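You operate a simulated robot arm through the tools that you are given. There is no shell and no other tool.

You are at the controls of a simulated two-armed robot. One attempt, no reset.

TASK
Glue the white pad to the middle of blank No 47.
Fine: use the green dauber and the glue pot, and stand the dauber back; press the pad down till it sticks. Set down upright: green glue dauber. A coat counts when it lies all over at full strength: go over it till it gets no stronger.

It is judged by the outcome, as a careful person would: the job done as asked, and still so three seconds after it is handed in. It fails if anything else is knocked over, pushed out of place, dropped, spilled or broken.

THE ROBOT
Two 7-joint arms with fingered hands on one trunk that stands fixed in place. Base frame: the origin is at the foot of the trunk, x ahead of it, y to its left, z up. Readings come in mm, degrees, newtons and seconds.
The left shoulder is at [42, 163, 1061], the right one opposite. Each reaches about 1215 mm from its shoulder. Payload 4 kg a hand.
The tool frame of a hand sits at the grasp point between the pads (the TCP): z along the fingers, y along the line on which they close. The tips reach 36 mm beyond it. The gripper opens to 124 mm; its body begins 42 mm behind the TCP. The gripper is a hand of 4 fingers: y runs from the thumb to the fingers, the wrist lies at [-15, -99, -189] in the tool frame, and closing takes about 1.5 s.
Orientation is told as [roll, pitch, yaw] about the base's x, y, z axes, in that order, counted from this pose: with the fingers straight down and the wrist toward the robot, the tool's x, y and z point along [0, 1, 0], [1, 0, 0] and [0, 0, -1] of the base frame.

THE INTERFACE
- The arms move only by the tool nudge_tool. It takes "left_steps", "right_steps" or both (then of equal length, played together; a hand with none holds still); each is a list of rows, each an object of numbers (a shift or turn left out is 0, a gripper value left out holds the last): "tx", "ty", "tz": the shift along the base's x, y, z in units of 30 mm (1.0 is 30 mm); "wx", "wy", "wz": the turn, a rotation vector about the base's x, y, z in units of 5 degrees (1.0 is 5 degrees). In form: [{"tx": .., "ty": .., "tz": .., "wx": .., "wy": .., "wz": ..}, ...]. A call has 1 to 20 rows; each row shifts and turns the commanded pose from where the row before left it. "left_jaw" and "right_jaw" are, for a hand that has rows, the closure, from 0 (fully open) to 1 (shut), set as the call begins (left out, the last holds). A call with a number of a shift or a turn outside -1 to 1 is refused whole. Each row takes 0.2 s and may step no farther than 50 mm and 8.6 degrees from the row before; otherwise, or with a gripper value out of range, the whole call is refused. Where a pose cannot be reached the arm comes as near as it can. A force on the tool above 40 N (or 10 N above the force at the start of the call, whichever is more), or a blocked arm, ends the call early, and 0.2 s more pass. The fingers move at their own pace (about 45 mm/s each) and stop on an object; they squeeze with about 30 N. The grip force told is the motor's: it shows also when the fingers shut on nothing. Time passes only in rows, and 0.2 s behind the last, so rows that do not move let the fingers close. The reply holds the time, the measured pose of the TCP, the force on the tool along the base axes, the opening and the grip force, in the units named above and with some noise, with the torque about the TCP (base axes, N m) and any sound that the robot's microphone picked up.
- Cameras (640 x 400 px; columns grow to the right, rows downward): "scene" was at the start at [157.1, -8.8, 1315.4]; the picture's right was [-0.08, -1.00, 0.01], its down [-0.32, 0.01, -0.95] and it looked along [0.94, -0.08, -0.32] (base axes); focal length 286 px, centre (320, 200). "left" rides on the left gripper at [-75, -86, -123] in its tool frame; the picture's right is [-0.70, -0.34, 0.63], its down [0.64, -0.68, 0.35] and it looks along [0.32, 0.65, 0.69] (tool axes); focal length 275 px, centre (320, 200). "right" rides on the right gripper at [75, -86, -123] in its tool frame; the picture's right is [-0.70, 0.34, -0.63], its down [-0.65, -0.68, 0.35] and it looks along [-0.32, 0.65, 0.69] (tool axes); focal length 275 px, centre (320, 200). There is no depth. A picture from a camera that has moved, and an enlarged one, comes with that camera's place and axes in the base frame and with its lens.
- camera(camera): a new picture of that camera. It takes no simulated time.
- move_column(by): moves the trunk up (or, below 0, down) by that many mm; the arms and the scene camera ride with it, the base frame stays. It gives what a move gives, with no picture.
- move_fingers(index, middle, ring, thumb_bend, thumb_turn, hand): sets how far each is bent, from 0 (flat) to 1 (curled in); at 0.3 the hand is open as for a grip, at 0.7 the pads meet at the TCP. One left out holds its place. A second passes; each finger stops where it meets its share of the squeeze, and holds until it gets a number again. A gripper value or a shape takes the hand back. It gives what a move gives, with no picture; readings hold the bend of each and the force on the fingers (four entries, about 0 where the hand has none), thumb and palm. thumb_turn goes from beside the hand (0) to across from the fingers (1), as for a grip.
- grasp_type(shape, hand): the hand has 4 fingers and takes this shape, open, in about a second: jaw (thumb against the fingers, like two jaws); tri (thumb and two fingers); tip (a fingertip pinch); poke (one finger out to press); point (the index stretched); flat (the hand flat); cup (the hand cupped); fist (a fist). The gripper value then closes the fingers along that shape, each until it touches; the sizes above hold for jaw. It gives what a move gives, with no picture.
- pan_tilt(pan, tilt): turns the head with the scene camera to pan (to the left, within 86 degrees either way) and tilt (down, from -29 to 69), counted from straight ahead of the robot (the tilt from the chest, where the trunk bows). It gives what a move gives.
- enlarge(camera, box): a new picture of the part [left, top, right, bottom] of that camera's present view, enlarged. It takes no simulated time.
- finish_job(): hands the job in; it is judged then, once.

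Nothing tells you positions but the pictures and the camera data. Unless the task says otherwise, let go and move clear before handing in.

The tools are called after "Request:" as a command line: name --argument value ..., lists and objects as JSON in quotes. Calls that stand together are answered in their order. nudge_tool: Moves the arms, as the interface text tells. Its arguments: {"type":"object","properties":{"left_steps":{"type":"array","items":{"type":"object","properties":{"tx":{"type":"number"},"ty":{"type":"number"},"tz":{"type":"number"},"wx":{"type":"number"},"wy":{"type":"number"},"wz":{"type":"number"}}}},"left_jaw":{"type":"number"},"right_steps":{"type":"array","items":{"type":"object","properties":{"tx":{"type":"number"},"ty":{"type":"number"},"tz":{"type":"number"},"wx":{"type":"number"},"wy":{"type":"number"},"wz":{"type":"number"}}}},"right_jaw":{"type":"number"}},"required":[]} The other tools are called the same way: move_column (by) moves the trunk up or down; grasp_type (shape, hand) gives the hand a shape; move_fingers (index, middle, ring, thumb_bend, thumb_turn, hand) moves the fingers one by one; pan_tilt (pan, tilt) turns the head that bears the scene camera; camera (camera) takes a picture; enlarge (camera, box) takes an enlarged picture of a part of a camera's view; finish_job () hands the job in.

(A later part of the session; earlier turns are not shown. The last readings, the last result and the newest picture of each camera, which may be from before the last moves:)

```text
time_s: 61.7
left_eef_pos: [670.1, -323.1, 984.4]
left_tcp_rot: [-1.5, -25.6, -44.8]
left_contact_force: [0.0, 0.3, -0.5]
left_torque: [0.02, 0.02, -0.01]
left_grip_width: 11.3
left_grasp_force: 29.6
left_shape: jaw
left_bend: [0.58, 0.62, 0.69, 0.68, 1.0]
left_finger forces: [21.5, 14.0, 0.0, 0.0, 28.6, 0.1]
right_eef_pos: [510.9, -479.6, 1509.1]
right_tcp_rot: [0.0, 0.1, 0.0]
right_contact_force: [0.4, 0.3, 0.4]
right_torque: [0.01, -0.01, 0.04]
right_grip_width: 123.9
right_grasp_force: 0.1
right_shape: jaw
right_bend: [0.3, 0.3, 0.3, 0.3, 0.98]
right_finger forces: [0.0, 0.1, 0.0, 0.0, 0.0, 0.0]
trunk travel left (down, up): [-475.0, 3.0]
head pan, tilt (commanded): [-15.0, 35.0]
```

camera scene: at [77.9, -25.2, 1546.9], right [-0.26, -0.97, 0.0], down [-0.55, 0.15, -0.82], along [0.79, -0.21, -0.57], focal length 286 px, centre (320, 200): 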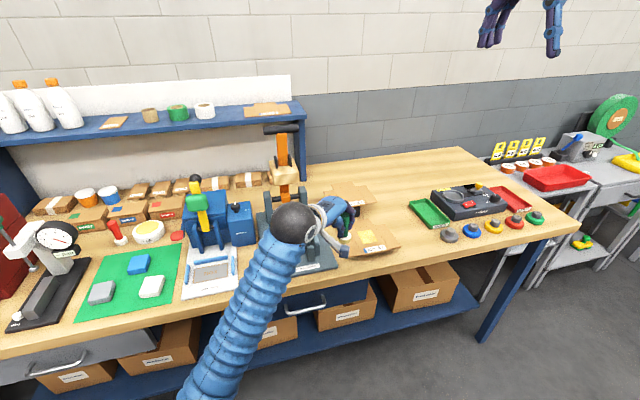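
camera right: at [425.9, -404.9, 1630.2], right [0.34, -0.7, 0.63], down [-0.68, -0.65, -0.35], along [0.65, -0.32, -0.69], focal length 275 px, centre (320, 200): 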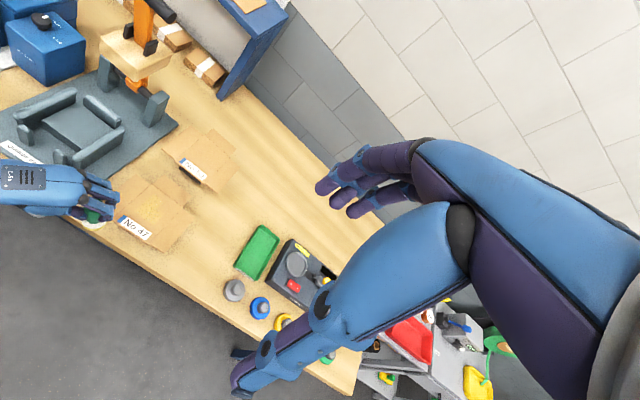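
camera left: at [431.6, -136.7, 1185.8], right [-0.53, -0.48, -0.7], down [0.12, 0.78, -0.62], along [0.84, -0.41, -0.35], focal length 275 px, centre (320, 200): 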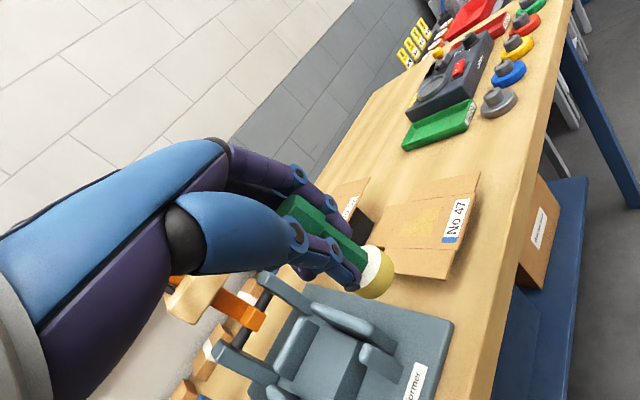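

Request:
nudge_tool --left_steps '[{"tz": -0.25, "ty": 0.05}, {}, {"tz": 0.2}, {"ty": -0.75}, {"tz": -0.2}, {}, {"tz": 0.2}, {"tx": 0.62}, {"tz": -0.2}, {}, {"tz": 0.2}, {"ty": 0.75}, {"tz": -0.2}, {}, {"tz": 0.2}, {"tx": 0.62}, {"tz": -0.2}, {}, {"tz": 0.2}, {"ty": -0.75}]'

Request:
nudge_tool --left_steps '[{"tz": -0.2}, {}, {"tz": 0.4}, {"tz": 0.8}, {"tz": 0.8, "tx": -0.8}, {"tz": 0.8, "tx": -0.9, "ty": 0.6}, {"tz": 0.5, "tx": -0.9, "ty": 0.8}, {"tx": -0.9, "ty": 0.9}, {"tx": -0.5, "ty": 0.9}, {"ty": 0.9}, {}]'

Request:
enlarge --camera "scene" --box '[340, 216, 400, 258]'

Request:
enlarge --camera "right" --box '[112, 172, 184, 232]'

Request:
enlarge --camera "left" --box '[240, 180, 440, 320]'

```text
time_s: 65.9
left_eef_pos: [708.3, -345.3, 984.9]
left_tcp_rot: [-1.4, -25.6, -44.7]
left_contact_force: [0.3, 0.1, -0.1]
left_torque: [0.02, 0.01, 0.0]
left_grip_width: 11.5
left_grasp_force: 29.7
left_shape: jaw
left_bend: [0.58, 0.62, 0.69, 0.68, 1.0]
left_finger forces: [21.6, 14.2, 0.0, 0.1, 28.6, 0.0]
right_eef_pos: [510.8, -480.1, 1507.4]
right_tcp_rot: [0.1, 0.0, 0.0]
right_contact_force: [-0.4, -0.3, 0.8]
right_torque: [0.02, -0.03, -0.01]
right_grip_width: 123.8
right_grasp_force: 0.1
right_shape: jaw
right_bend: [0.3, 0.3, 0.3, 0.3, 0.98]
right_finger forces: [0.1, 0.1, 0.0, 0.1, 0.0, 0.0]
trunk travel left (down, up): [-475.0, 3.0]
head pan, tilt (commanded): [-15.0, 35.0]
```

```text
time_s: 68.3
left_eef_pos: [586.8, -221.1, 1078.1]
left_tcp_rot: [-1.4, -25.5, -44.7]
left_contact_force: [-0.1, 0.2, -0.6]
left_torque: [0.01, 0.01, -0.02]
left_grip_width: 11.4
left_grasp_force: 30.6
left_shape: jaw
left_bend: [0.58, 0.62, 0.69, 0.68, 1.0]
left_finger forces: [21.4, 14.3, 0.1, 0.0, 28.4, 0.0]
right_eef_pos: [511.1, -480.6, 1507.8]
right_tcp_rot: [0.0, 0.1, 0.0]
right_contact_force: [0.8, 0.1, -0.3]
right_torque: [0.01, 0.04, -0.01]
right_grip_width: 123.9
right_grasp_force: 0.0
right_shape: jaw
right_bend: [0.3, 0.3, 0.3, 0.3, 0.98]
right_finger forces: [0.0, 0.0, 0.0, 0.0, 0.1, 0.0]
trunk travel left (down, up): [-475.0, 3.0]
head pan, tilt (commanded): [-15.0, 35.0]
```

```text
9.52 times, centred on (370, 237) of scene
camera zoom: at [77.5, -25.2, 1547.0], right [-0.26, -0.97, 0.0], down [-0.55, 0.15, -0.82], along [0.79, -0.21, -0.57], focal length 2721 px, centre (-156, -152)
```

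zoom: 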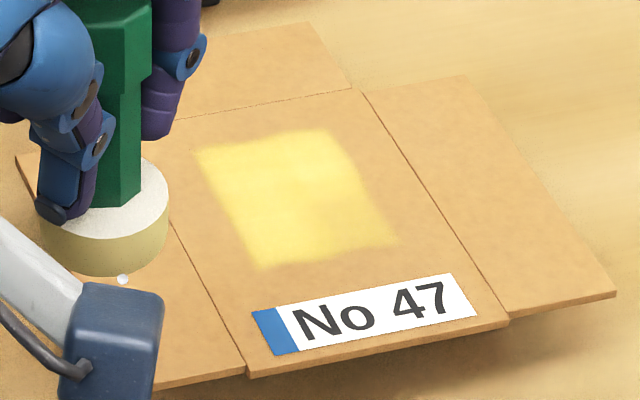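

```text
6.67 times, centred on (148, 202) of right
camera zoom: at [425.2, -405.1, 1630.4], right [0.34, -0.7, 0.63], down [-0.68, -0.65, -0.35], along [0.65, -0.31, -0.69], focal length 1835 px, centre (1467, 187)
```

zoom: 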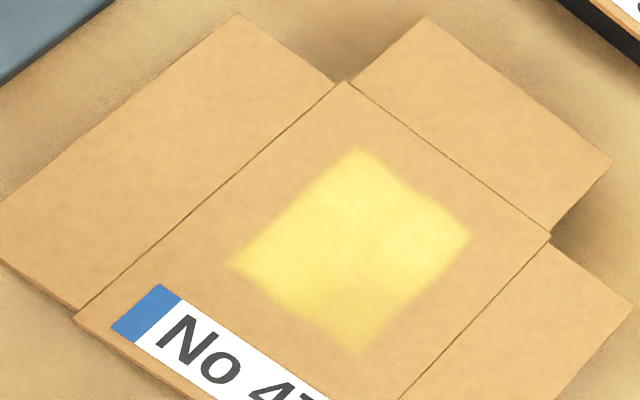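

```text
2.86 times, centred on (340, 250) of left
camera zoom: at [442.4, -179.1, 1154.3], right [-0.53, -0.48, -0.7], down [0.12, 0.77, -0.62], along [0.84, -0.41, -0.35], focal length 786 px, centre (263, 57)
```

zoom: 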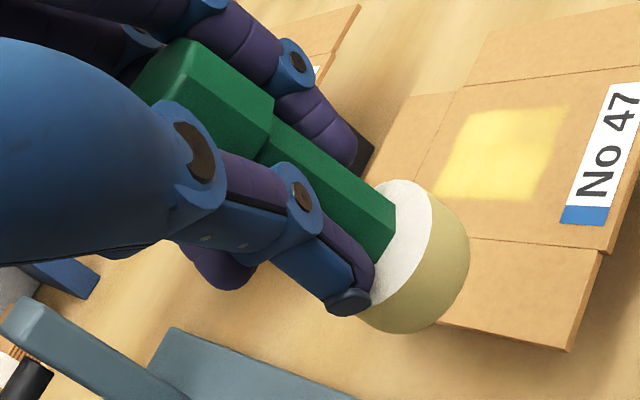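

The dauber is nearly dry and the front-right of the zone is still weak. I'll go back to the pot by the same safe route to re-dip.

Request:
nudge_tool --left_steps '[{"tz": 0.9}, {"tz": 0.9}, {"tz": 0.9, "tx": 0.5}, {"ty": 0.95, "tx": 0.4, "wz": 0.8}, {"ty": 0.95, "tx": 0.4, "wz": 0.9}, {"ty": 0.95, "tx": 0.4, "wz": 0.9}, {"ty": 0.95, "wz": 0.9}, {"ty": 0.95, "wz": 0.9}, {"ty": 0.95, "wz": 0.9}, {"ty": 0.95, "wz": 0.9}, {"ty": 0.95, "wz": 0.9}, {"ty": 0.95, "wz": 0.4}, {"ty": 0.95, "wz": 0.4}, {"ty": 0.95, "wz": 0.4}, {"ty": 0.95, "wz": 0.4}, {"ty": 0.95, "wz": 0.4}, {"ty": 0.95, "wz": 0.4}, {"ty": 0.95, "wz": 0.4}, {"ty": 0.95, "wz": 0.4}, {"ty": 0.95, "wz": 0.4}]'

```text
time_s: 72.5
left_eef_pos: [643.3, 268.5, 1159.9]
left_tcp_rot: [-1.5, -25.6, 8.8]
left_contact_force: [-1.1, -0.3, -0.8]
left_torque: [0.02, 0.02, -0.03]
left_grip_width: 11.4
left_grasp_force: 30.0
left_shape: jaw
left_bend: [0.58, 0.62, 0.69, 0.68, 1.0]
left_finger forces: [21.5, 14.5, 0.0, 0.1, 28.1, 0.0]
right_eef_pos: [511.5, -478.0, 1507.8]
right_tcp_rot: [0.0, 0.1, 0.0]
right_contact_force: [-0.2, -0.2, 0.2]
right_torque: [-0.01, 0.05, -0.02]
right_grip_width: 123.5
right_grasp_force: 0.0
right_shape: jaw
right_bend: [0.3, 0.3, 0.3, 0.3, 0.98]
right_finger forces: [0.1, 0.0, 0.0, 0.0, 0.0, 0.1]
trunk travel left (down, up): [-475.0, 3.0]
head pan, tilt (commanded): [-15.0, 35.0]
```

Request:
nudge_tool --left_steps '[{"ty": 0.95, "wz": 0.2}, {"ty": 0.95}, {"ty": 0.95, "tx": 0.3}, {"tx": 0.92}, {"tx": 0.92}, {"tx": 0.92}, {"tx": 0.92}, {"tx": 0.92}, {"tx": 0.92}, {"tx": 0.92}, {"tx": 0.92}, {"tx": 0.9}, {"tx": 0.8}, {"tz": -0.8}, {"tz": -0.9}, {"tz": -0.9}, {"tz": -0.9}, {"tz": -0.8}, {"tz": -0.6}, {}]'

Request:
pan_tilt --pan 20 --tilt 25

Request:
camera --camera "scene"

Request:
enlarge --camera "scene" --box '[290, 220, 354, 270]'

Request:
enlarge --camera "left" --box '[320, 220, 500, 400]'

```text
time_s: 76.7
left_eef_pos: [922.6, 350.6, 1011.5]
left_tcp_rot: [-1.4, -25.6, 9.8]
left_contact_force: [0.4, 1.0, -0.8]
left_torque: [0.0, 0.02, 0.0]
left_grip_width: 11.3
left_grasp_force: 30.1
left_shape: jaw
left_bend: [0.58, 0.63, 0.69, 0.68, 1.0]
left_finger forces: [21.5, 14.6, 0.1, 0.0, 28.1, 0.0]
right_eef_pos: [511.8, -480.0, 1507.1]
right_tcp_rot: [0.0, 0.1, 0.0]
right_contact_force: [0.5, -0.2, 0.1]
right_torque: [-0.04, 0.02, 0.02]
right_grip_width: 123.6
right_grasp_force: 0.1
right_shape: jaw
right_bend: [0.3, 0.3, 0.3, 0.3, 0.98]
right_finger forces: [0.0, 0.0, 0.0, 0.0, 0.0, 0.0]
trunk travel left (down, up): [-475.0, 3.0]
head pan, tilt (commanded): [-15.0, 35.0]
```

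```text
time_s: 77.7
left_eef_pos: [922.8, 351.0, 1010.9]
left_tcp_rot: [-1.3, -25.6, 9.8]
left_contact_force: [-1.0, -0.1, 0.6]
left_torque: [-0.01, -0.02, 0.01]
left_grip_width: 11.4
left_grasp_force: 29.3
left_shape: jaw
left_bend: [0.58, 0.63, 0.69, 0.68, 1.0]
left_finger forces: [21.5, 14.6, 0.1, 0.1, 28.0, 0.0]
right_eef_pos: [512.2, -478.2, 1508.0]
right_tcp_rot: [0.0, 0.2, 0.0]
right_contact_force: [0.4, 0.4, -0.4]
right_torque: [0.0, 0.02, 0.02]
right_grip_width: 123.6
right_grasp_force: 0.0
right_shape: jaw
right_bend: [0.3, 0.3, 0.3, 0.3, 0.98]
right_finger forces: [0.0, 0.1, 0.0, 0.0, 0.0, 0.1]
trunk travel left (down, up): [-475.0, 3.0]
head pan, tilt (commanded): [20.0, 25.0]
```

```text
taken
camera scene: at [79.4, 30.0, 1562.7], right [0.34, -0.94, 0.0], down [-0.4, -0.14, -0.91], along [0.85, 0.31, -0.42], focal length 286 px, centre (320, 200)
```

scene: 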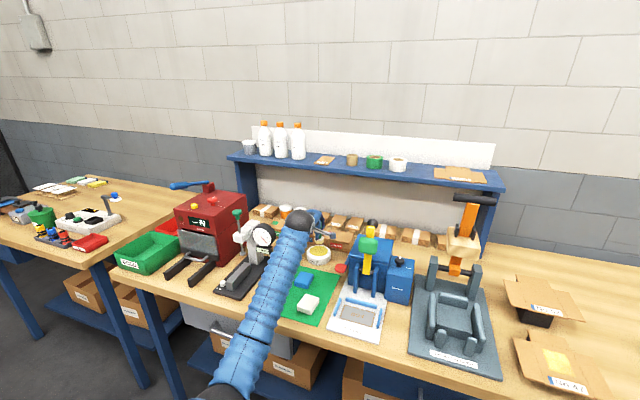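

```text
8.00 times, centred on (322, 245) of scene
camera zoom: at [79.4, 30.0, 1562.7], right [0.34, -0.94, 0.0], down [-0.4, -0.14, -0.91], along [0.85, 0.31, -0.42], focal length 2285 px, centre (304, -160)
```

zoom: 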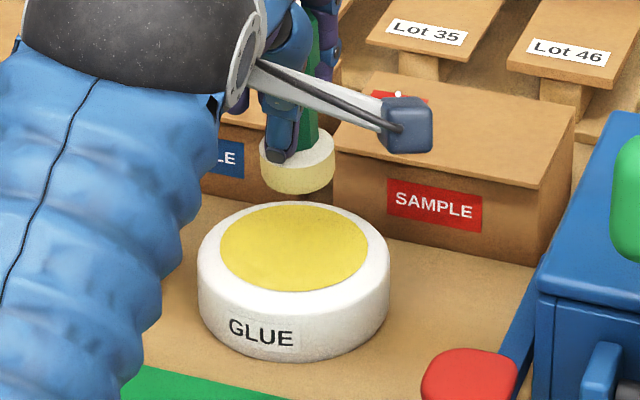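

```text
2.22 times, centred on (410, 310) of left
camera zoom: at [805.5, 257.8, 1087.8], right [0.08, -0.71, -0.7], down [-0.56, 0.55, -0.62], along [0.82, 0.45, -0.35], focal length 612 px, centre (120, -44)
```

zoom: 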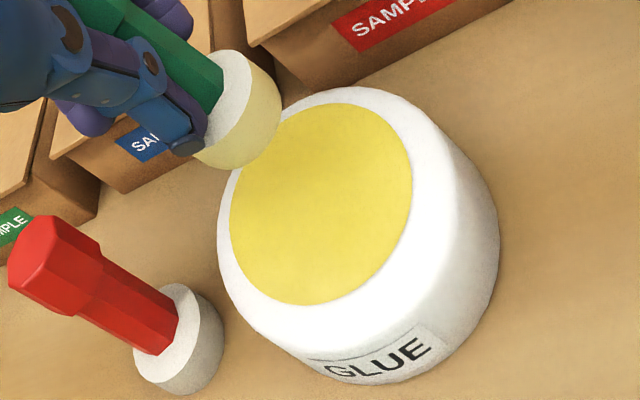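

Request:
nudge_tool --left_steps '[{"tx": -0.27}, {"tz": -0.4}, {"tz": -0.4}, {"tz": -0.25}, {"tz": -0.1}, {"tz": -0.06}, {}, {}]'

Request:
enlarge --camera "scene" --box '[300, 230, 348, 268]'

```text
time_s: 79.5
left_eef_pos: [913.8, 349.3, 975.1]
left_tcp_rot: [-1.4, -25.5, 9.8]
left_contact_force: [0.4, 0.3, 0.0]
left_torque: [-0.01, -0.04, 0.01]
left_grip_width: 11.3
left_grasp_force: 30.4
left_shape: jaw
left_bend: [0.58, 0.63, 0.69, 0.68, 1.0]
left_finger forces: [21.6, 14.5, 0.1, 0.0, 28.0, 0.1]
right_eef_pos: [511.7, -479.0, 1508.3]
right_tcp_rot: [-0.1, 0.2, 0.0]
right_contact_force: [0.1, -0.2, -0.1]
right_torque: [0.0, 0.0, -0.02]
right_grip_width: 123.6
right_grasp_force: 0.0
right_shape: jaw
right_bend: [0.3, 0.3, 0.3, 0.3, 0.98]
right_finger forces: [0.0, 0.1, 0.0, 0.0, 0.0, 0.0]
trunk travel left (down, up): [-475.0, 3.0]
head pan, tilt (commanded): [20.0, 25.0]
```

```text
10.53 times, centred on (324, 249) of scene
camera zoom: at [79.3, 30.1, 1562.7], right [0.34, -0.94, 0.0], down [-0.4, -0.14, -0.91], along [0.85, 0.31, -0.42], focal length 3007 px, centre (278, -316)
```

zoom: 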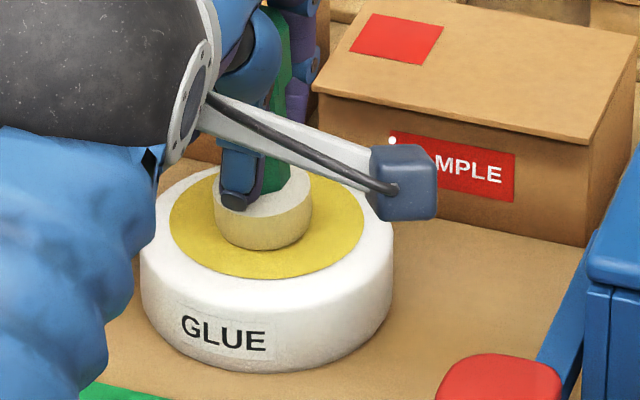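

Nearly touching, and the head is well centred on the pot. I'll press a few more millimetres to load it.

Request:
nudge_tool --left_steps '[{"tz": -0.07}, {"tz": -0.06}, {"tz": -0.04}, {}]'

Request:
enlarge --camera "scene" --box '[300, 230, 348, 268]'

```text
time_s: 80.5
left_eef_pos: [912.0, 349.0, 972.6]
left_tcp_rot: [-1.4, -25.8, 9.7]
left_contact_force: [2.9, 0.6, 14.8]
left_torque: [0.04, -0.33, -0.01]
left_grip_width: 11.0
left_grasp_force: 30.0
left_shape: jaw
left_bend: [0.58, 0.62, 0.69, 0.68, 1.0]
left_finger forces: [23.9, 16.1, 0.0, 0.0, 26.7, 0.0]
right_eef_pos: [509.4, -478.8, 1508.6]
right_tcp_rot: [-0.1, 0.0, 0.0]
right_contact_force: [0.0, -0.4, 0.6]
right_torque: [-0.02, 0.0, 0.02]
right_grip_width: 123.6
right_grasp_force: 0.0
right_shape: jaw
right_bend: [0.3, 0.3, 0.3, 0.3, 0.98]
right_finger forces: [0.1, 0.0, 0.0, 0.0, 0.0, 0.0]
trunk travel left (down, up): [-475.0, 3.0]
head pan, tilt (commanded): [20.0, 25.0]
```

```text
10.53 times, centred on (324, 249) of scene
camera zoom: at [78.1, 29.5, 1562.9], right [0.34, -0.94, 0.0], down [-0.4, -0.14, -0.91], along [0.85, 0.31, -0.42], focal length 3007 px, centre (278, -316)
```

zoom: 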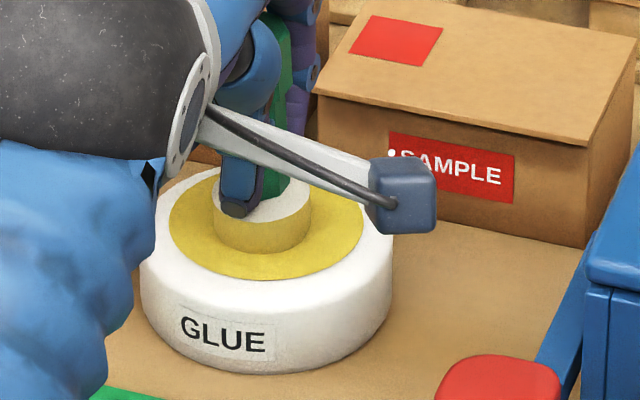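

The dauber is loaded again. I'll carry it back along the same route.

Request:
nudge_tool --left_steps '[{"tz": 0.5}, {"tz": 0.9}, {"tz": 0.9}, {"tz": 0.9}, {"tz": 0.9}, {"tz": 0.9}, {"tz": 0.9}, {"tz": 0.4}, {"tx": -0.9}, {"tx": -0.9}, {"tx": -0.9}, {"tx": -0.9}, {"tx": -0.9}, {"tx": -0.9}, {"tx": -0.9}, {"tx": -0.9}, {"tx": -0.9}, {"tx": -0.9}]'

Request:
nudge_tool --left_steps '[{"ty": -0.95, "wz": -0.4}, {"ty": -0.95, "wz": -0.4}, {"ty": -0.95, "wz": -0.4}, {"ty": -0.95, "wz": -0.4}, {"ty": -0.95, "wz": -0.4}, {"ty": -0.95, "wz": -0.4}, {"ty": -0.95, "wz": -0.4}, {"ty": -0.95, "wz": -0.4}, {"ty": -0.95, "wz": -0.4}, {"ty": -0.95, "wz": -0.4}, {"ty": -0.95, "wz": -0.8}, {"ty": -0.95, "wz": -0.8}, {"ty": -0.95, "wz": -0.8}, {"ty": -0.95, "wz": -0.8}, {"ty": -0.95, "wz": -0.8}, {"ty": -0.95, "wz": -0.8}, {"ty": -0.95, "wz": -0.8}, {"ty": -0.95, "wz": -0.8}, {"ty": -0.95, "wz": -0.5}]'

```text
time_s: 84.3
left_eef_pos: [644.1, 347.5, 1160.4]
left_tcp_rot: [-1.4, -25.7, 9.8]
left_contact_force: [0.0, 0.1, -0.6]
left_torque: [-0.01, 0.02, 0.0]
left_grip_width: 11.2
left_grasp_force: 30.1
left_shape: jaw
left_bend: [0.58, 0.63, 0.69, 0.68, 1.0]
left_finger forces: [21.7, 14.8, 0.1, 0.1, 28.4, 0.0]
right_eef_pos: [511.3, -479.9, 1508.2]
right_tcp_rot: [0.0, 0.1, 0.0]
right_contact_force: [0.0, 0.1, 0.1]
right_torque: [-0.03, -0.04, -0.02]
right_grip_width: 123.8
right_grasp_force: 0.0
right_shape: jaw
right_bend: [0.3, 0.3, 0.3, 0.3, 0.98]
right_finger forces: [0.0, 0.0, 0.0, 0.1, 0.0, 0.0]
trunk travel left (down, up): [-475.0, 3.0]
head pan, tilt (commanded): [20.0, 25.0]
```

```text
time_s: 88.3
left_eef_pos: [641.8, -190.6, 1159.1]
left_tcp_rot: [-1.4, -25.6, -44.8]
left_contact_force: [-0.4, -0.1, -0.1]
left_torque: [0.0, 0.0, 0.01]
left_grip_width: 11.5
left_grasp_force: 29.9
left_shape: jaw
left_bend: [0.58, 0.63, 0.69, 0.68, 1.0]
left_finger forces: [21.8, 14.8, 0.0, 0.0, 28.3, 0.0]
right_eef_pos: [510.8, -479.7, 1508.0]
right_tcp_rot: [0.0, 0.1, 0.0]
right_contact_force: [0.7, -0.7, -0.2]
right_torque: [-0.01, 0.02, 0.02]
right_grip_width: 123.7
right_grasp_force: 0.1
right_shape: jaw
right_bend: [0.3, 0.3, 0.3, 0.3, 0.98]
right_finger forces: [0.0, 0.1, 0.1, 0.0, 0.0, 0.0]
trunk travel left (down, up): [-475.0, 3.0]
head pan, tilt (commanded): [20.0, 25.0]
```

Request:
nudge_tool --left_steps '[{"tx": 0.16, "ty": -0.85}, {"tx": 0.16, "ty": -0.85}, {"tx": 0.16, "ty": -0.85}, {"tx": 0.16, "ty": -0.85}, {"tx": 0.16, "ty": -0.85}, {"tx": 0.17, "ty": -0.85}, {"tz": -0.9}, {"tz": -0.9}, {"tz": -0.9}, {"tz": -0.9}, {"tz": -0.9}, {"tz": -0.8}, {"tz": -0.4}, {}]'

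Request:
pan_tilt --pan -15 --tilt 35

Request:
enlarge --camera "left" --box '[300, 200, 500, 360]'

```text
time_s: 91.3
left_eef_pos: [675.0, -344.5, 988.6]
left_tcp_rot: [-1.4, -25.6, -44.7]
left_contact_force: [-0.3, 0.6, -1.3]
left_torque: [0.03, -0.04, -0.01]
left_grip_width: 10.8
left_grasp_force: 29.6
left_shape: jaw
left_bend: [0.58, 0.63, 0.69, 0.68, 1.0]
left_finger forces: [21.8, 14.9, 0.0, 0.0, 27.9, 0.0]
right_eef_pos: [511.4, -479.5, 1508.2]
right_tcp_rot: [-0.1, 0.1, 0.1]
right_contact_force: [-0.7, -0.3, -0.1]
right_torque: [-0.03, -0.04, 0.0]
right_grip_width: 123.6
right_grasp_force: 0.0
right_shape: jaw
right_bend: [0.3, 0.3, 0.3, 0.3, 0.98]
right_finger forces: [0.1, 0.0, 0.0, 0.1, 0.0, 0.0]
trunk travel left (down, up): [-475.0, 3.0]
head pan, tilt (commanded): [20.0, 25.0]
```

```text
time_s: 92.3
left_eef_pos: [674.2, -344.0, 989.0]
left_tcp_rot: [-1.4, -25.6, -44.7]
left_contact_force: [-0.7, -0.3, -0.7]
left_torque: [-0.03, 0.0, 0.01]
left_grip_width: 11.0
left_grasp_force: 30.4
left_shape: jaw
left_bend: [0.58, 0.63, 0.69, 0.68, 1.0]
left_finger forces: [21.6, 14.9, 0.0, 0.0, 28.0, 0.0]
right_eef_pos: [511.2, -479.0, 1507.6]
right_tcp_rot: [0.0, 0.2, -0.1]
right_contact_force: [0.2, -0.4, -0.1]
right_torque: [0.01, -0.01, -0.01]
right_grip_width: 123.6
right_grasp_force: 0.1
right_shape: jaw
right_bend: [0.3, 0.3, 0.3, 0.3, 0.98]
right_finger forces: [0.0, 0.0, 0.1, 0.0, 0.0, 0.0]
trunk travel left (down, up): [-475.0, 3.0]
head pan, tilt (commanded): [-15.0, 35.0]
```

```text
2.50 times, centred on (400, 280) of left
camera zoom: at [529.1, -302.6, 1064.6], right [-0.53, -0.48, -0.7], down [0.12, 0.77, -0.62], along [0.84, -0.41, -0.35], focal length 688 px, centre (120, 0)
```

zoom: 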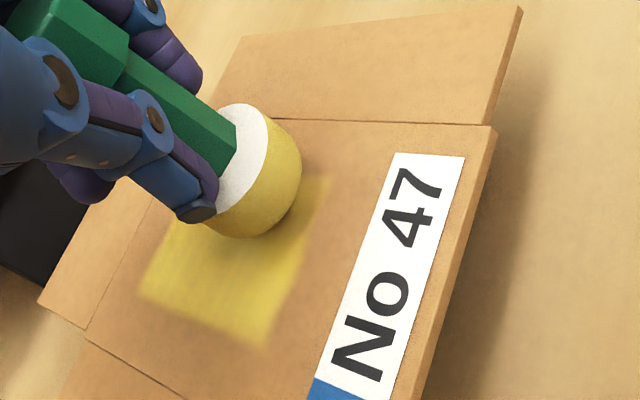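

Request:
nudge_tool --left_steps '[{"tx": -0.14, "tz": -0.2}, {"tz": -0.2}, {}, {"tz": 0.2}, {"ty": 0.43}, {"tz": -0.2}, {}, {"tz": 0.2}, {"ty": 0.43}, {"tz": -0.2}, {}, {"tz": 0.2}, {"tx": 0.67}, {"tz": -0.2}, {}, {"tz": 0.2}, {"ty": -0.87}, {"tz": -0.2}, {}, {"tz": 0.2}]'

Request:
nudge_tool --left_steps '[{"tx": 0.67}, {"tz": -0.2}, {}, {"tz": 0.2}, {"ty": 0.43}, {"tz": -0.2}, {}, {"tz": 0.2}, {"ty": 0.43}, {"tz": -0.2}, {}]'

Request:
enlarge --camera "left" --box '[300, 200, 500, 360]'

```text
time_s: 96.5
left_eef_pos: [687.0, -345.4, 981.2]
left_tcp_rot: [-1.4, -25.5, -44.7]
left_contact_force: [-0.5, 0.7, -0.4]
left_torque: [0.0, 0.04, 0.01]
left_grip_width: 10.8
left_grasp_force: 30.0
left_shape: jaw
left_bend: [0.58, 0.63, 0.69, 0.68, 1.0]
left_finger forces: [21.8, 14.9, 0.0, 0.0, 28.1, 0.0]
right_eef_pos: [512.0, -478.9, 1506.3]
right_tcp_rot: [0.0, 0.1, 0.0]
right_contact_force: [0.1, 1.0, -0.2]
right_torque: [0.0, 0.02, -0.02]
right_grip_width: 123.7
right_grasp_force: 0.1
right_shape: jaw
right_bend: [0.3, 0.3, 0.3, 0.3, 0.98]
right_finger forces: [0.0, 0.1, 0.1, 0.0, 0.0, 0.0]
trunk travel left (down, up): [-475.0, 3.0]
head pan, tilt (commanded): [-15.0, 35.0]
```

```text
time_s: 98.9
left_eef_pos: [707.3, -319.5, 976.7]
left_tcp_rot: [-1.4, -25.8, -44.8]
left_contact_force: [-0.3, -1.5, 12.7]
left_torque: [-0.13, -0.12, -0.04]
left_grip_width: 10.8
left_grasp_force: 29.9
left_shape: jaw
left_bend: [0.58, 0.63, 0.69, 0.68, 1.0]
left_finger forces: [23.2, 15.5, 0.0, 0.1, 27.7, 0.0]
right_eef_pos: [508.9, -478.7, 1509.2]
right_tcp_rot: [0.0, 0.1, 0.0]
right_contact_force: [-0.3, -0.6, -0.5]
right_torque: [-0.01, 0.01, 0.02]
right_grip_width: 123.8
right_grasp_force: 0.1
right_shape: jaw
right_bend: [0.3, 0.3, 0.3, 0.3, 0.98]
right_finger forces: [0.0, 0.1, 0.0, 0.1, 0.0, 0.0]
trunk travel left (down, up): [-475.0, 3.0]
head pan, tilt (commanded): [-15.0, 35.0]
```

```text
2.50 times, centred on (400, 280) of left
camera zoom: at [561.8, -277.3, 1053.0], right [-0.53, -0.48, -0.7], down [0.12, 0.77, -0.62], along [0.84, -0.41, -0.35], focal length 688 px, centre (120, 0)
```

zoom: 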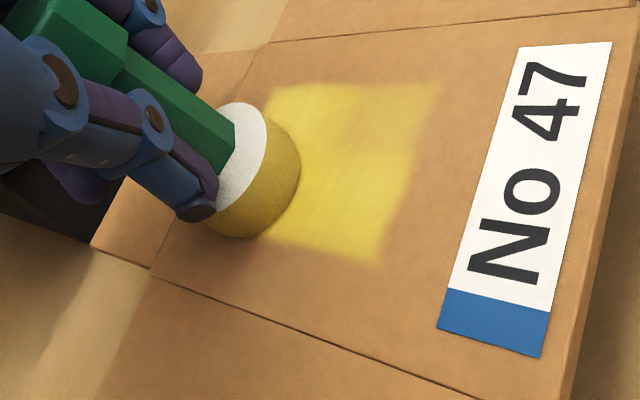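

Request:
nudge_tool --left_steps '[{"tz": 0.4}, {"tz": 0.8}, {"tz": 0.8, "tx": -0.8}, {"tz": 0.8, "tx": -0.9, "ty": 0.6}, {"tz": 0.5, "tx": -0.9, "ty": 0.8}, {"tx": -0.9, "ty": 0.9}, {"tx": -0.5, "ty": 0.9}, {"ty": 0.9}, {}]'

Request:
enlarge --camera "scene" --box '[350, 222, 390, 250]'

Request:
enlarge --camera "right" --box '[124, 180, 172, 220]'

Request:
enlarge --camera "left" --box '[300, 180, 460, 320]'

```text
time_s: 100.9
left_eef_pos: [588.0, -197.1, 1074.2]
left_tcp_rot: [-1.4, -25.6, -44.6]
left_contact_force: [0.4, 0.0, -0.3]
left_torque: [-0.02, 0.03, 0.03]
left_grip_width: 11.1
left_grasp_force: 30.0
left_shape: jaw
left_bend: [0.58, 0.63, 0.69, 0.68, 1.0]
left_finger forces: [21.8, 15.0, 0.1, 0.1, 28.1, 0.0]
right_eef_pos: [511.1, -480.2, 1507.5]
right_tcp_rot: [0.0, -0.1, 0.0]
right_contact_force: [-0.7, 0.3, -0.1]
right_torque: [0.03, 0.01, 0.0]
right_grip_width: 123.8
right_grasp_force: 0.0
right_shape: jaw
right_bend: [0.3, 0.3, 0.3, 0.3, 0.98]
right_finger forces: [0.1, 0.0, 0.0, 0.1, 0.0, 0.1]
trunk travel left (down, up): [-475.0, 3.0]
head pan, tilt (commanded): [-15.0, 35.0]
```

```text
14.29 times, centred on (370, 236) of scene
camera zoom: at [77.6, -25.1, 1546.9], right [-0.26, -0.97, 0.0], down [-0.55, 0.15, -0.82], along [0.79, -0.21, -0.57], focal length 4081 px, centre (-394, -314)
```

zoom: 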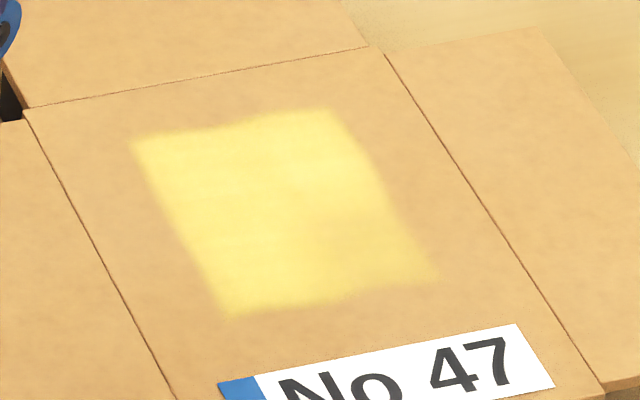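

```text
10.00 times, centred on (148, 200) of right
camera zoom: at [425.3, -405.1, 1630.4], right [0.34, -0.7, 0.63], down [-0.68, -0.65, -0.35], along [0.65, -0.31, -0.69], focal length 2753 px, centre (2040, 200)
```

zoom: 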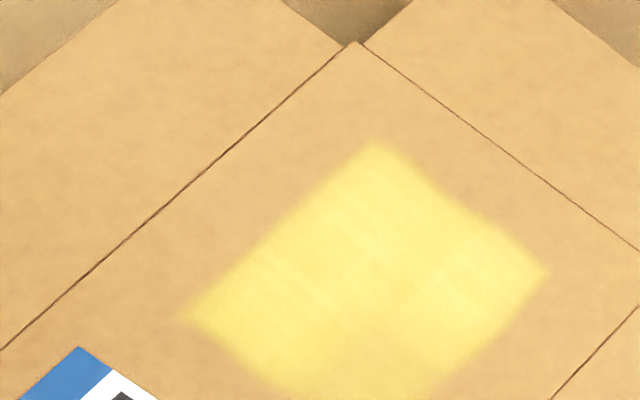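

```text
2.86 times, centred on (380, 250) of left
camera zoom: at [443.6, -155.0, 1150.3], right [-0.53, -0.48, -0.7], down [0.12, 0.78, -0.62], along [0.84, -0.41, -0.35], focal length 786 px, centre (149, 57)
```

zoom: 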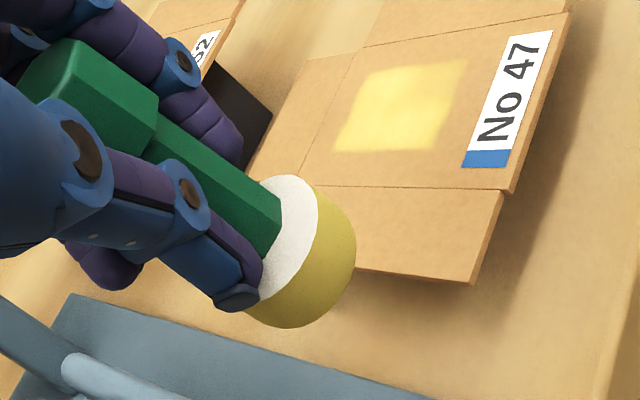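

The coat is getting stronger and the dauber still has glue. I'll do another round.

Request:
nudge_tool --left_steps '[{"tx": 0.457, "ty": -0.82}, {"tx": 0.457, "ty": -0.82}, {"tx": 0.457, "ty": -0.82}, {"tx": 0.457, "ty": -0.82}, {"tx": 0.457, "ty": -0.82}, {"tx": 0.457, "ty": -0.82}, {"tz": -0.9}, {"tz": -0.9}, {"tz": -0.9}, {"tz": -0.3}, {"tz": -0.23}, {}, {"tz": 0.2}, {"ty": 0.43}, {"tz": -0.2}, {}, {"tz": 0.2}, {"ty": 0.43}, {"tz": -0.2}, {}]'

Request:
nudge_tool --left_steps '[{"tz": 0.2}, {"tx": 0.4}, {"tz": -0.2}, {}, {"tz": 0.2}, {"ty": -0.43}, {"tz": -0.2}, {}, {"tz": 0.2}, {"ty": -0.43}, {"tz": -0.2}, {}, {"tz": 0.2}, {"tx": 0.4}, {"tz": -0.2}, {}, {"tz": 0.2}, {"ty": 0.43}, {"tz": -0.2}, {}]'

Request:
nudge_tool --left_steps '[{"tz": 0.2}, {"ty": 0.43}, {"tz": -0.2}, {}, {"tz": 0.2}, {"tx": 0.5}, {"tz": -0.2}, {}, {"tz": 0.2}, {"ty": -0.43}, {"tz": -0.2}, {}, {"tz": 0.2}, {"ty": -0.43}, {"tz": -0.2}, {}]'

Request:
enlarge --camera "left" --box '[300, 200, 500, 360]'

```text
time_s: 105.1
left_eef_pos: [670.3, -318.1, 978.0]
left_tcp_rot: [-1.3, -25.7, -44.8]
left_contact_force: [-0.2, 0.4, 2.4]
left_torque: [0.0, 0.01, 0.01]
left_grip_width: 10.9
left_grasp_force: 29.9
left_shape: jaw
left_bend: [0.58, 0.63, 0.69, 0.68, 1.0]
left_finger forces: [22.1, 15.3, 0.1, 0.0, 28.2, 0.0]
right_eef_pos: [511.1, -479.0, 1509.3]
right_tcp_rot: [-0.1, 0.1, 0.0]
right_contact_force: [0.2, -0.5, -0.5]
right_torque: [0.01, -0.01, -0.03]
right_grip_width: 123.8
right_grasp_force: 0.0
right_shape: jaw
right_bend: [0.3, 0.3, 0.3, 0.3, 0.98]
right_finger forces: [0.0, 0.0, 0.1, 0.0, 0.0, 0.1]
trunk travel left (down, up): [-475.0, 3.0]
head pan, tilt (commanded): [-15.0, 35.0]
```

```text
time_s: 109.3
left_eef_pos: [693.0, -329.7, 977.3]
left_tcp_rot: [-1.3, -25.6, -44.7]
left_contact_force: [-0.1, 0.5, -1.6]
left_torque: [-0.01, 0.04, 0.0]
left_grip_width: 10.9
left_grasp_force: 30.3
left_shape: jaw
left_bend: [0.58, 0.63, 0.69, 0.68, 1.0]
left_finger forces: [21.9, 15.3, 0.0, 0.0, 27.9, 0.1]
right_eef_pos: [511.1, -478.0, 1507.9]
right_tcp_rot: [0.0, 0.0, 0.0]
right_contact_force: [0.3, 0.2, -0.5]
right_torque: [0.01, -0.02, -0.02]
right_grip_width: 123.4
right_grasp_force: 0.1
right_shape: jaw
right_bend: [0.3, 0.3, 0.3, 0.3, 0.98]
right_finger forces: [0.0, 0.0, 0.1, 0.0, 0.0, 0.0]
trunk travel left (down, up): [-475.0, 3.0]
head pan, tilt (commanded): [-15.0, 35.0]
```

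```text
time_s: 112.7
left_eef_pos: [707.9, -345.0, 978.0]
left_tcp_rot: [-1.3, -25.6, -44.6]
left_contact_force: [-0.7, -0.1, 0.4]
left_torque: [-0.02, 0.0, 0.0]
left_grip_width: 10.7
left_grasp_force: 30.0
left_shape: jaw
left_bend: [0.58, 0.63, 0.69, 0.68, 1.0]
left_finger forces: [22.0, 15.3, 0.0, 0.1, 28.0, 0.0]
right_eef_pos: [511.4, -479.5, 1508.3]
right_tcp_rot: [-0.1, -0.1, 0.0]
right_contact_force: [-0.1, 0.4, -0.5]
right_torque: [0.02, 0.01, 0.01]
right_grip_width: 123.7
right_grasp_force: 0.1
right_shape: jaw
right_bend: [0.3, 0.3, 0.3, 0.3, 0.98]
right_finger forces: [0.1, 0.0, 0.0, 0.0, 0.1, 0.0]
trunk travel left (down, up): [-475.0, 3.0]
head pan, tilt (commanded): [-15.0, 35.0]
```

```text
2.50 times, centred on (400, 280) of left
camera zoom: at [563.5, -301.9, 1054.2], right [-0.53, -0.48, -0.7], down [0.12, 0.77, -0.62], along [0.84, -0.41, -0.35], focal length 688 px, centre (120, 0)
```

zoom: 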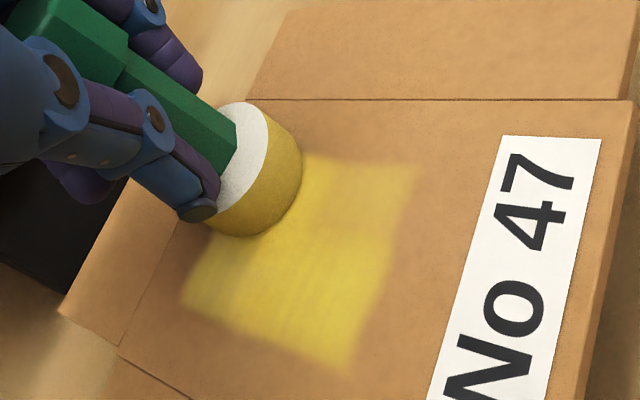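

The force is near zero, so these dabs barely touched. I'll lower a few millimetres to get real contact.

Request:
nudge_tool --left_steps '[{"tz": -0.06}, {"tz": -0.05}, {}]'

```text
time_s: 113.5
left_eef_pos: [706.9, -343.6, 977.5]
left_tcp_rot: [-1.4, -25.9, -44.7]
left_contact_force: [0.6, -2.0, 14.3]
left_torque: [-0.2, -0.2, -0.06]
left_grip_width: 10.7
left_grasp_force: 29.8
left_shape: jaw
left_bend: [0.58, 0.63, 0.69, 0.68, 1.0]
left_finger forces: [24.1, 16.3, 0.0, 0.0, 27.0, 0.0]
right_eef_pos: [510.0, -479.4, 1508.7]
right_tcp_rot: [0.0, -0.1, 0.0]
right_contact_force: [0.6, -0.4, 0.6]
right_torque: [-0.01, 0.0, 0.0]
right_grip_width: 123.8
right_grasp_force: 0.1
right_shape: jaw
right_bend: [0.3, 0.3, 0.3, 0.3, 0.98]
right_finger forces: [0.1, 0.0, 0.1, 0.1, 0.0, 0.0]
trunk travel left (down, up): [-475.0, 3.0]
head pan, tilt (commanded): [-15.0, 35.0]
```

Request:
nudge_tool --left_steps '[{"tz": 0.2}, {"ty": 0.43}, {"tz": -0.21}, {}, {"tz": 0.2}, {"ty": 0.43}, {"tz": -0.21}, {}, {"tz": 0.2}, {"tx": -0.6}, {"tz": -0.2}, {}, {"tz": 0.2}, {"ty": -0.43}, {"tz": -0.21}, {}, {"tz": 0.2}, {"ty": -0.43}, {"tz": -0.21}, {}]'

Request:
nudge_tool --left_steps '[{"tz": 0.2}, {"tx": -0.65}, {"tz": -0.2}, {}, {"tz": 0.2}, {"ty": 0.43}, {"tz": -0.2}, {}, {"tz": 0.2}, {"ty": 0.43}, {"tz": -0.2}, {}]'

Request:
nudge_tool --left_steps '[{"tz": 0.4}, {"tz": 0.8}, {"tz": 0.8, "tx": -0.8}, {"tz": 0.8, "tx": -0.9, "ty": 0.6}, {"tz": 0.5, "tx": -0.9, "ty": 0.8}, {"ty": 0.9}, {"ty": 0.9}, {"ty": 0.9}, {}]'

Request:
enlarge --camera "scene" --box '[350, 222, 390, 250]'

Request:
enlarge --camera "right" --box '[124, 184, 172, 224]'

Request:
enlarge --camera "left" --box '[300, 180, 460, 320]'

```text
time_s: 117.7
left_eef_pos: [689.9, -344.7, 975.4]
left_tcp_rot: [-1.5, -25.8, -44.6]
left_contact_force: [-0.9, 1.4, 22.1]
left_torque: [0.09, -0.2, 0.02]
left_grip_width: 10.5
left_grasp_force: 30.0
left_shape: jaw
left_bend: [0.58, 0.63, 0.69, 0.68, 1.0]
left_finger forces: [24.7, 17.2, 0.0, 0.1, 30.0, 0.1]
right_eef_pos: [510.8, -479.5, 1507.2]
right_tcp_rot: [-0.1, 0.1, 0.0]
right_contact_force: [-0.4, -0.1, -0.5]
right_torque: [-0.01, -0.01, -0.02]
right_grip_width: 123.6
right_grasp_force: 0.1
right_shape: jaw
right_bend: [0.3, 0.3, 0.3, 0.3, 0.98]
right_finger forces: [0.1, 0.0, 0.1, 0.1, 0.0, 0.1]
trunk travel left (down, up): [-475.0, 3.0]
head pan, tilt (commanded): [-15.0, 35.0]
```

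```text
time_s: 120.3
left_eef_pos: [671.3, -317.6, 974.7]
left_tcp_rot: [-1.3, -25.8, -44.7]
left_contact_force: [1.7, -2.1, 24.2]
left_torque: [-0.19, -0.29, 0.01]
left_grip_width: 10.3
left_grasp_force: 30.3
left_shape: jaw
left_bend: [0.57, 0.62, 0.69, 0.72, 1.0]
left_finger forces: [25.1, 16.3, 0.0, 0.1, 28.1, 0.0]
right_eef_pos: [509.8, -479.4, 1508.4]
right_tcp_rot: [0.0, 0.1, 0.1]
right_contact_force: [0.6, 0.5, -0.7]
right_torque: [-0.02, 0.01, -0.03]
right_grip_width: 123.7
right_grasp_force: 0.1
right_shape: jaw
right_bend: [0.3, 0.3, 0.3, 0.3, 0.98]
right_finger forces: [0.0, 0.1, 0.0, 0.0, 0.1, 0.0]
trunk travel left (down, up): [-475.0, 3.0]
head pan, tilt (commanded): [-15.0, 35.0]
```

```text
time_s: 122.3
left_eef_pos: [593.2, -195.2, 1071.5]
left_tcp_rot: [-1.5, -25.6, -44.6]
left_contact_force: [-0.5, -1.0, -0.7]
left_torque: [0.05, 0.0, 0.04]
left_grip_width: 10.8
left_grasp_force: 29.6
left_shape: jaw
left_bend: [0.57, 0.63, 0.69, 0.68, 1.0]
left_finger forces: [21.5, 14.9, 0.0, 0.0, 27.9, 0.0]
right_eef_pos: [511.8, -479.5, 1508.6]
right_tcp_rot: [0.0, 0.1, 0.0]
right_contact_force: [0.0, 1.1, 0.7]
right_torque: [-0.01, -0.02, -0.03]
right_grip_width: 123.8
right_grasp_force: 0.0
right_shape: jaw
right_bend: [0.3, 0.3, 0.3, 0.3, 0.98]
right_finger forces: [0.1, 0.0, 0.0, 0.0, 0.0, 0.0]
trunk travel left (down, up): [-475.0, 3.0]
head pan, tilt (commanded): [-15.0, 35.0]
```

```text
14.29 times, centred on (370, 236) of scene
camera zoom: at [77.9, -25.2, 1546.9], right [-0.26, -0.97, 0.0], down [-0.55, 0.15, -0.82], along [0.79, -0.21, -0.57], focal length 4081 px, centre (-394, -314)
```

zoom: 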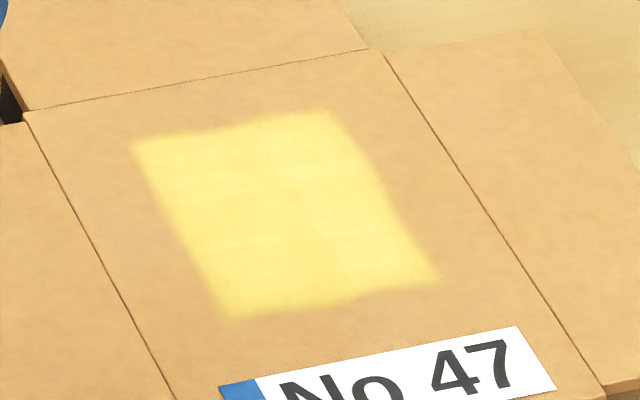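

```text
10.00 times, centred on (148, 204) of right
camera zoom: at [425.5, -405.2, 1630.3], right [0.34, -0.7, 0.63], down [-0.68, -0.64, -0.35], along [0.65, -0.31, -0.69], focal length 2753 px, centre (2040, 160)
```

zoom: 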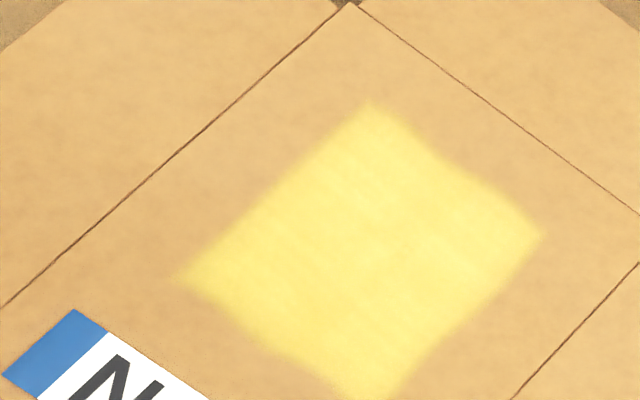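

```text
2.86 times, centred on (380, 250) of left
camera zoom: at [448.6, -153.9, 1148.6], right [-0.53, -0.48, -0.7], down [0.12, 0.77, -0.62], along [0.84, -0.41, -0.35], focal length 786 px, centre (149, 57)
```

zoom: 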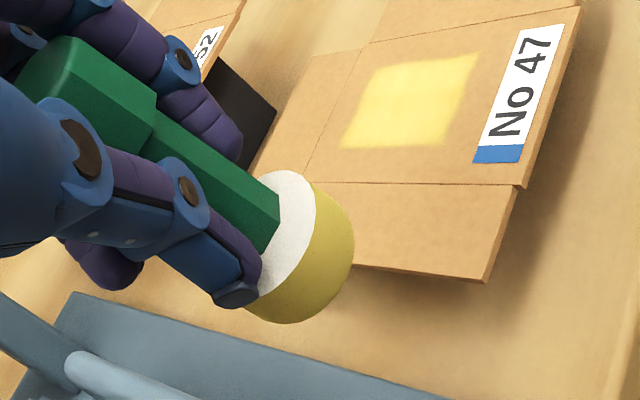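

The coat is now nearly uniform. I'll do another full round to make sure it no longer gains strength.

Request:
nudge_tool --left_steps '[{"tx": 0.43, "ty": -0.83}, {"tx": 0.43, "ty": -0.83}, {"tx": 0.43, "ty": -0.83}, {"tx": 0.43, "ty": -0.83}, {"tx": 0.43, "ty": -0.83}, {"tx": 0.43, "ty": -0.83}, {"tz": -0.9}, {"tz": -0.9}, {"tz": -0.9}, {"tz": -0.3}, {"tz": -0.23}, {}]'

```text
time_s: 124.9
left_eef_pos: [671.6, -344.8, 977.1]
left_tcp_rot: [-1.4, -25.7, -44.7]
left_contact_force: [-0.6, 0.0, 6.4]
left_torque: [0.01, -0.07, 0.01]
left_grip_width: 10.8
left_grasp_force: 30.3
left_shape: jaw
left_bend: [0.57, 0.63, 0.69, 0.68, 1.0]
left_finger forces: [22.2, 15.4, 0.0, 0.0, 28.1, 0.0]
right_eef_pos: [511.1, -478.5, 1508.1]
right_tcp_rot: [-0.1, 0.0, 0.0]
right_contact_force: [-0.1, 0.3, 0.5]
right_torque: [0.02, -0.01, -0.01]
right_grip_width: 123.8
right_grasp_force: 0.1
right_shape: jaw
right_bend: [0.3, 0.3, 0.3, 0.3, 0.98]
right_finger forces: [0.0, 0.0, 0.0, 0.0, 0.0, 0.1]
trunk travel left (down, up): [-475.0, 3.0]
head pan, tilt (commanded): [-15.0, 35.0]
```

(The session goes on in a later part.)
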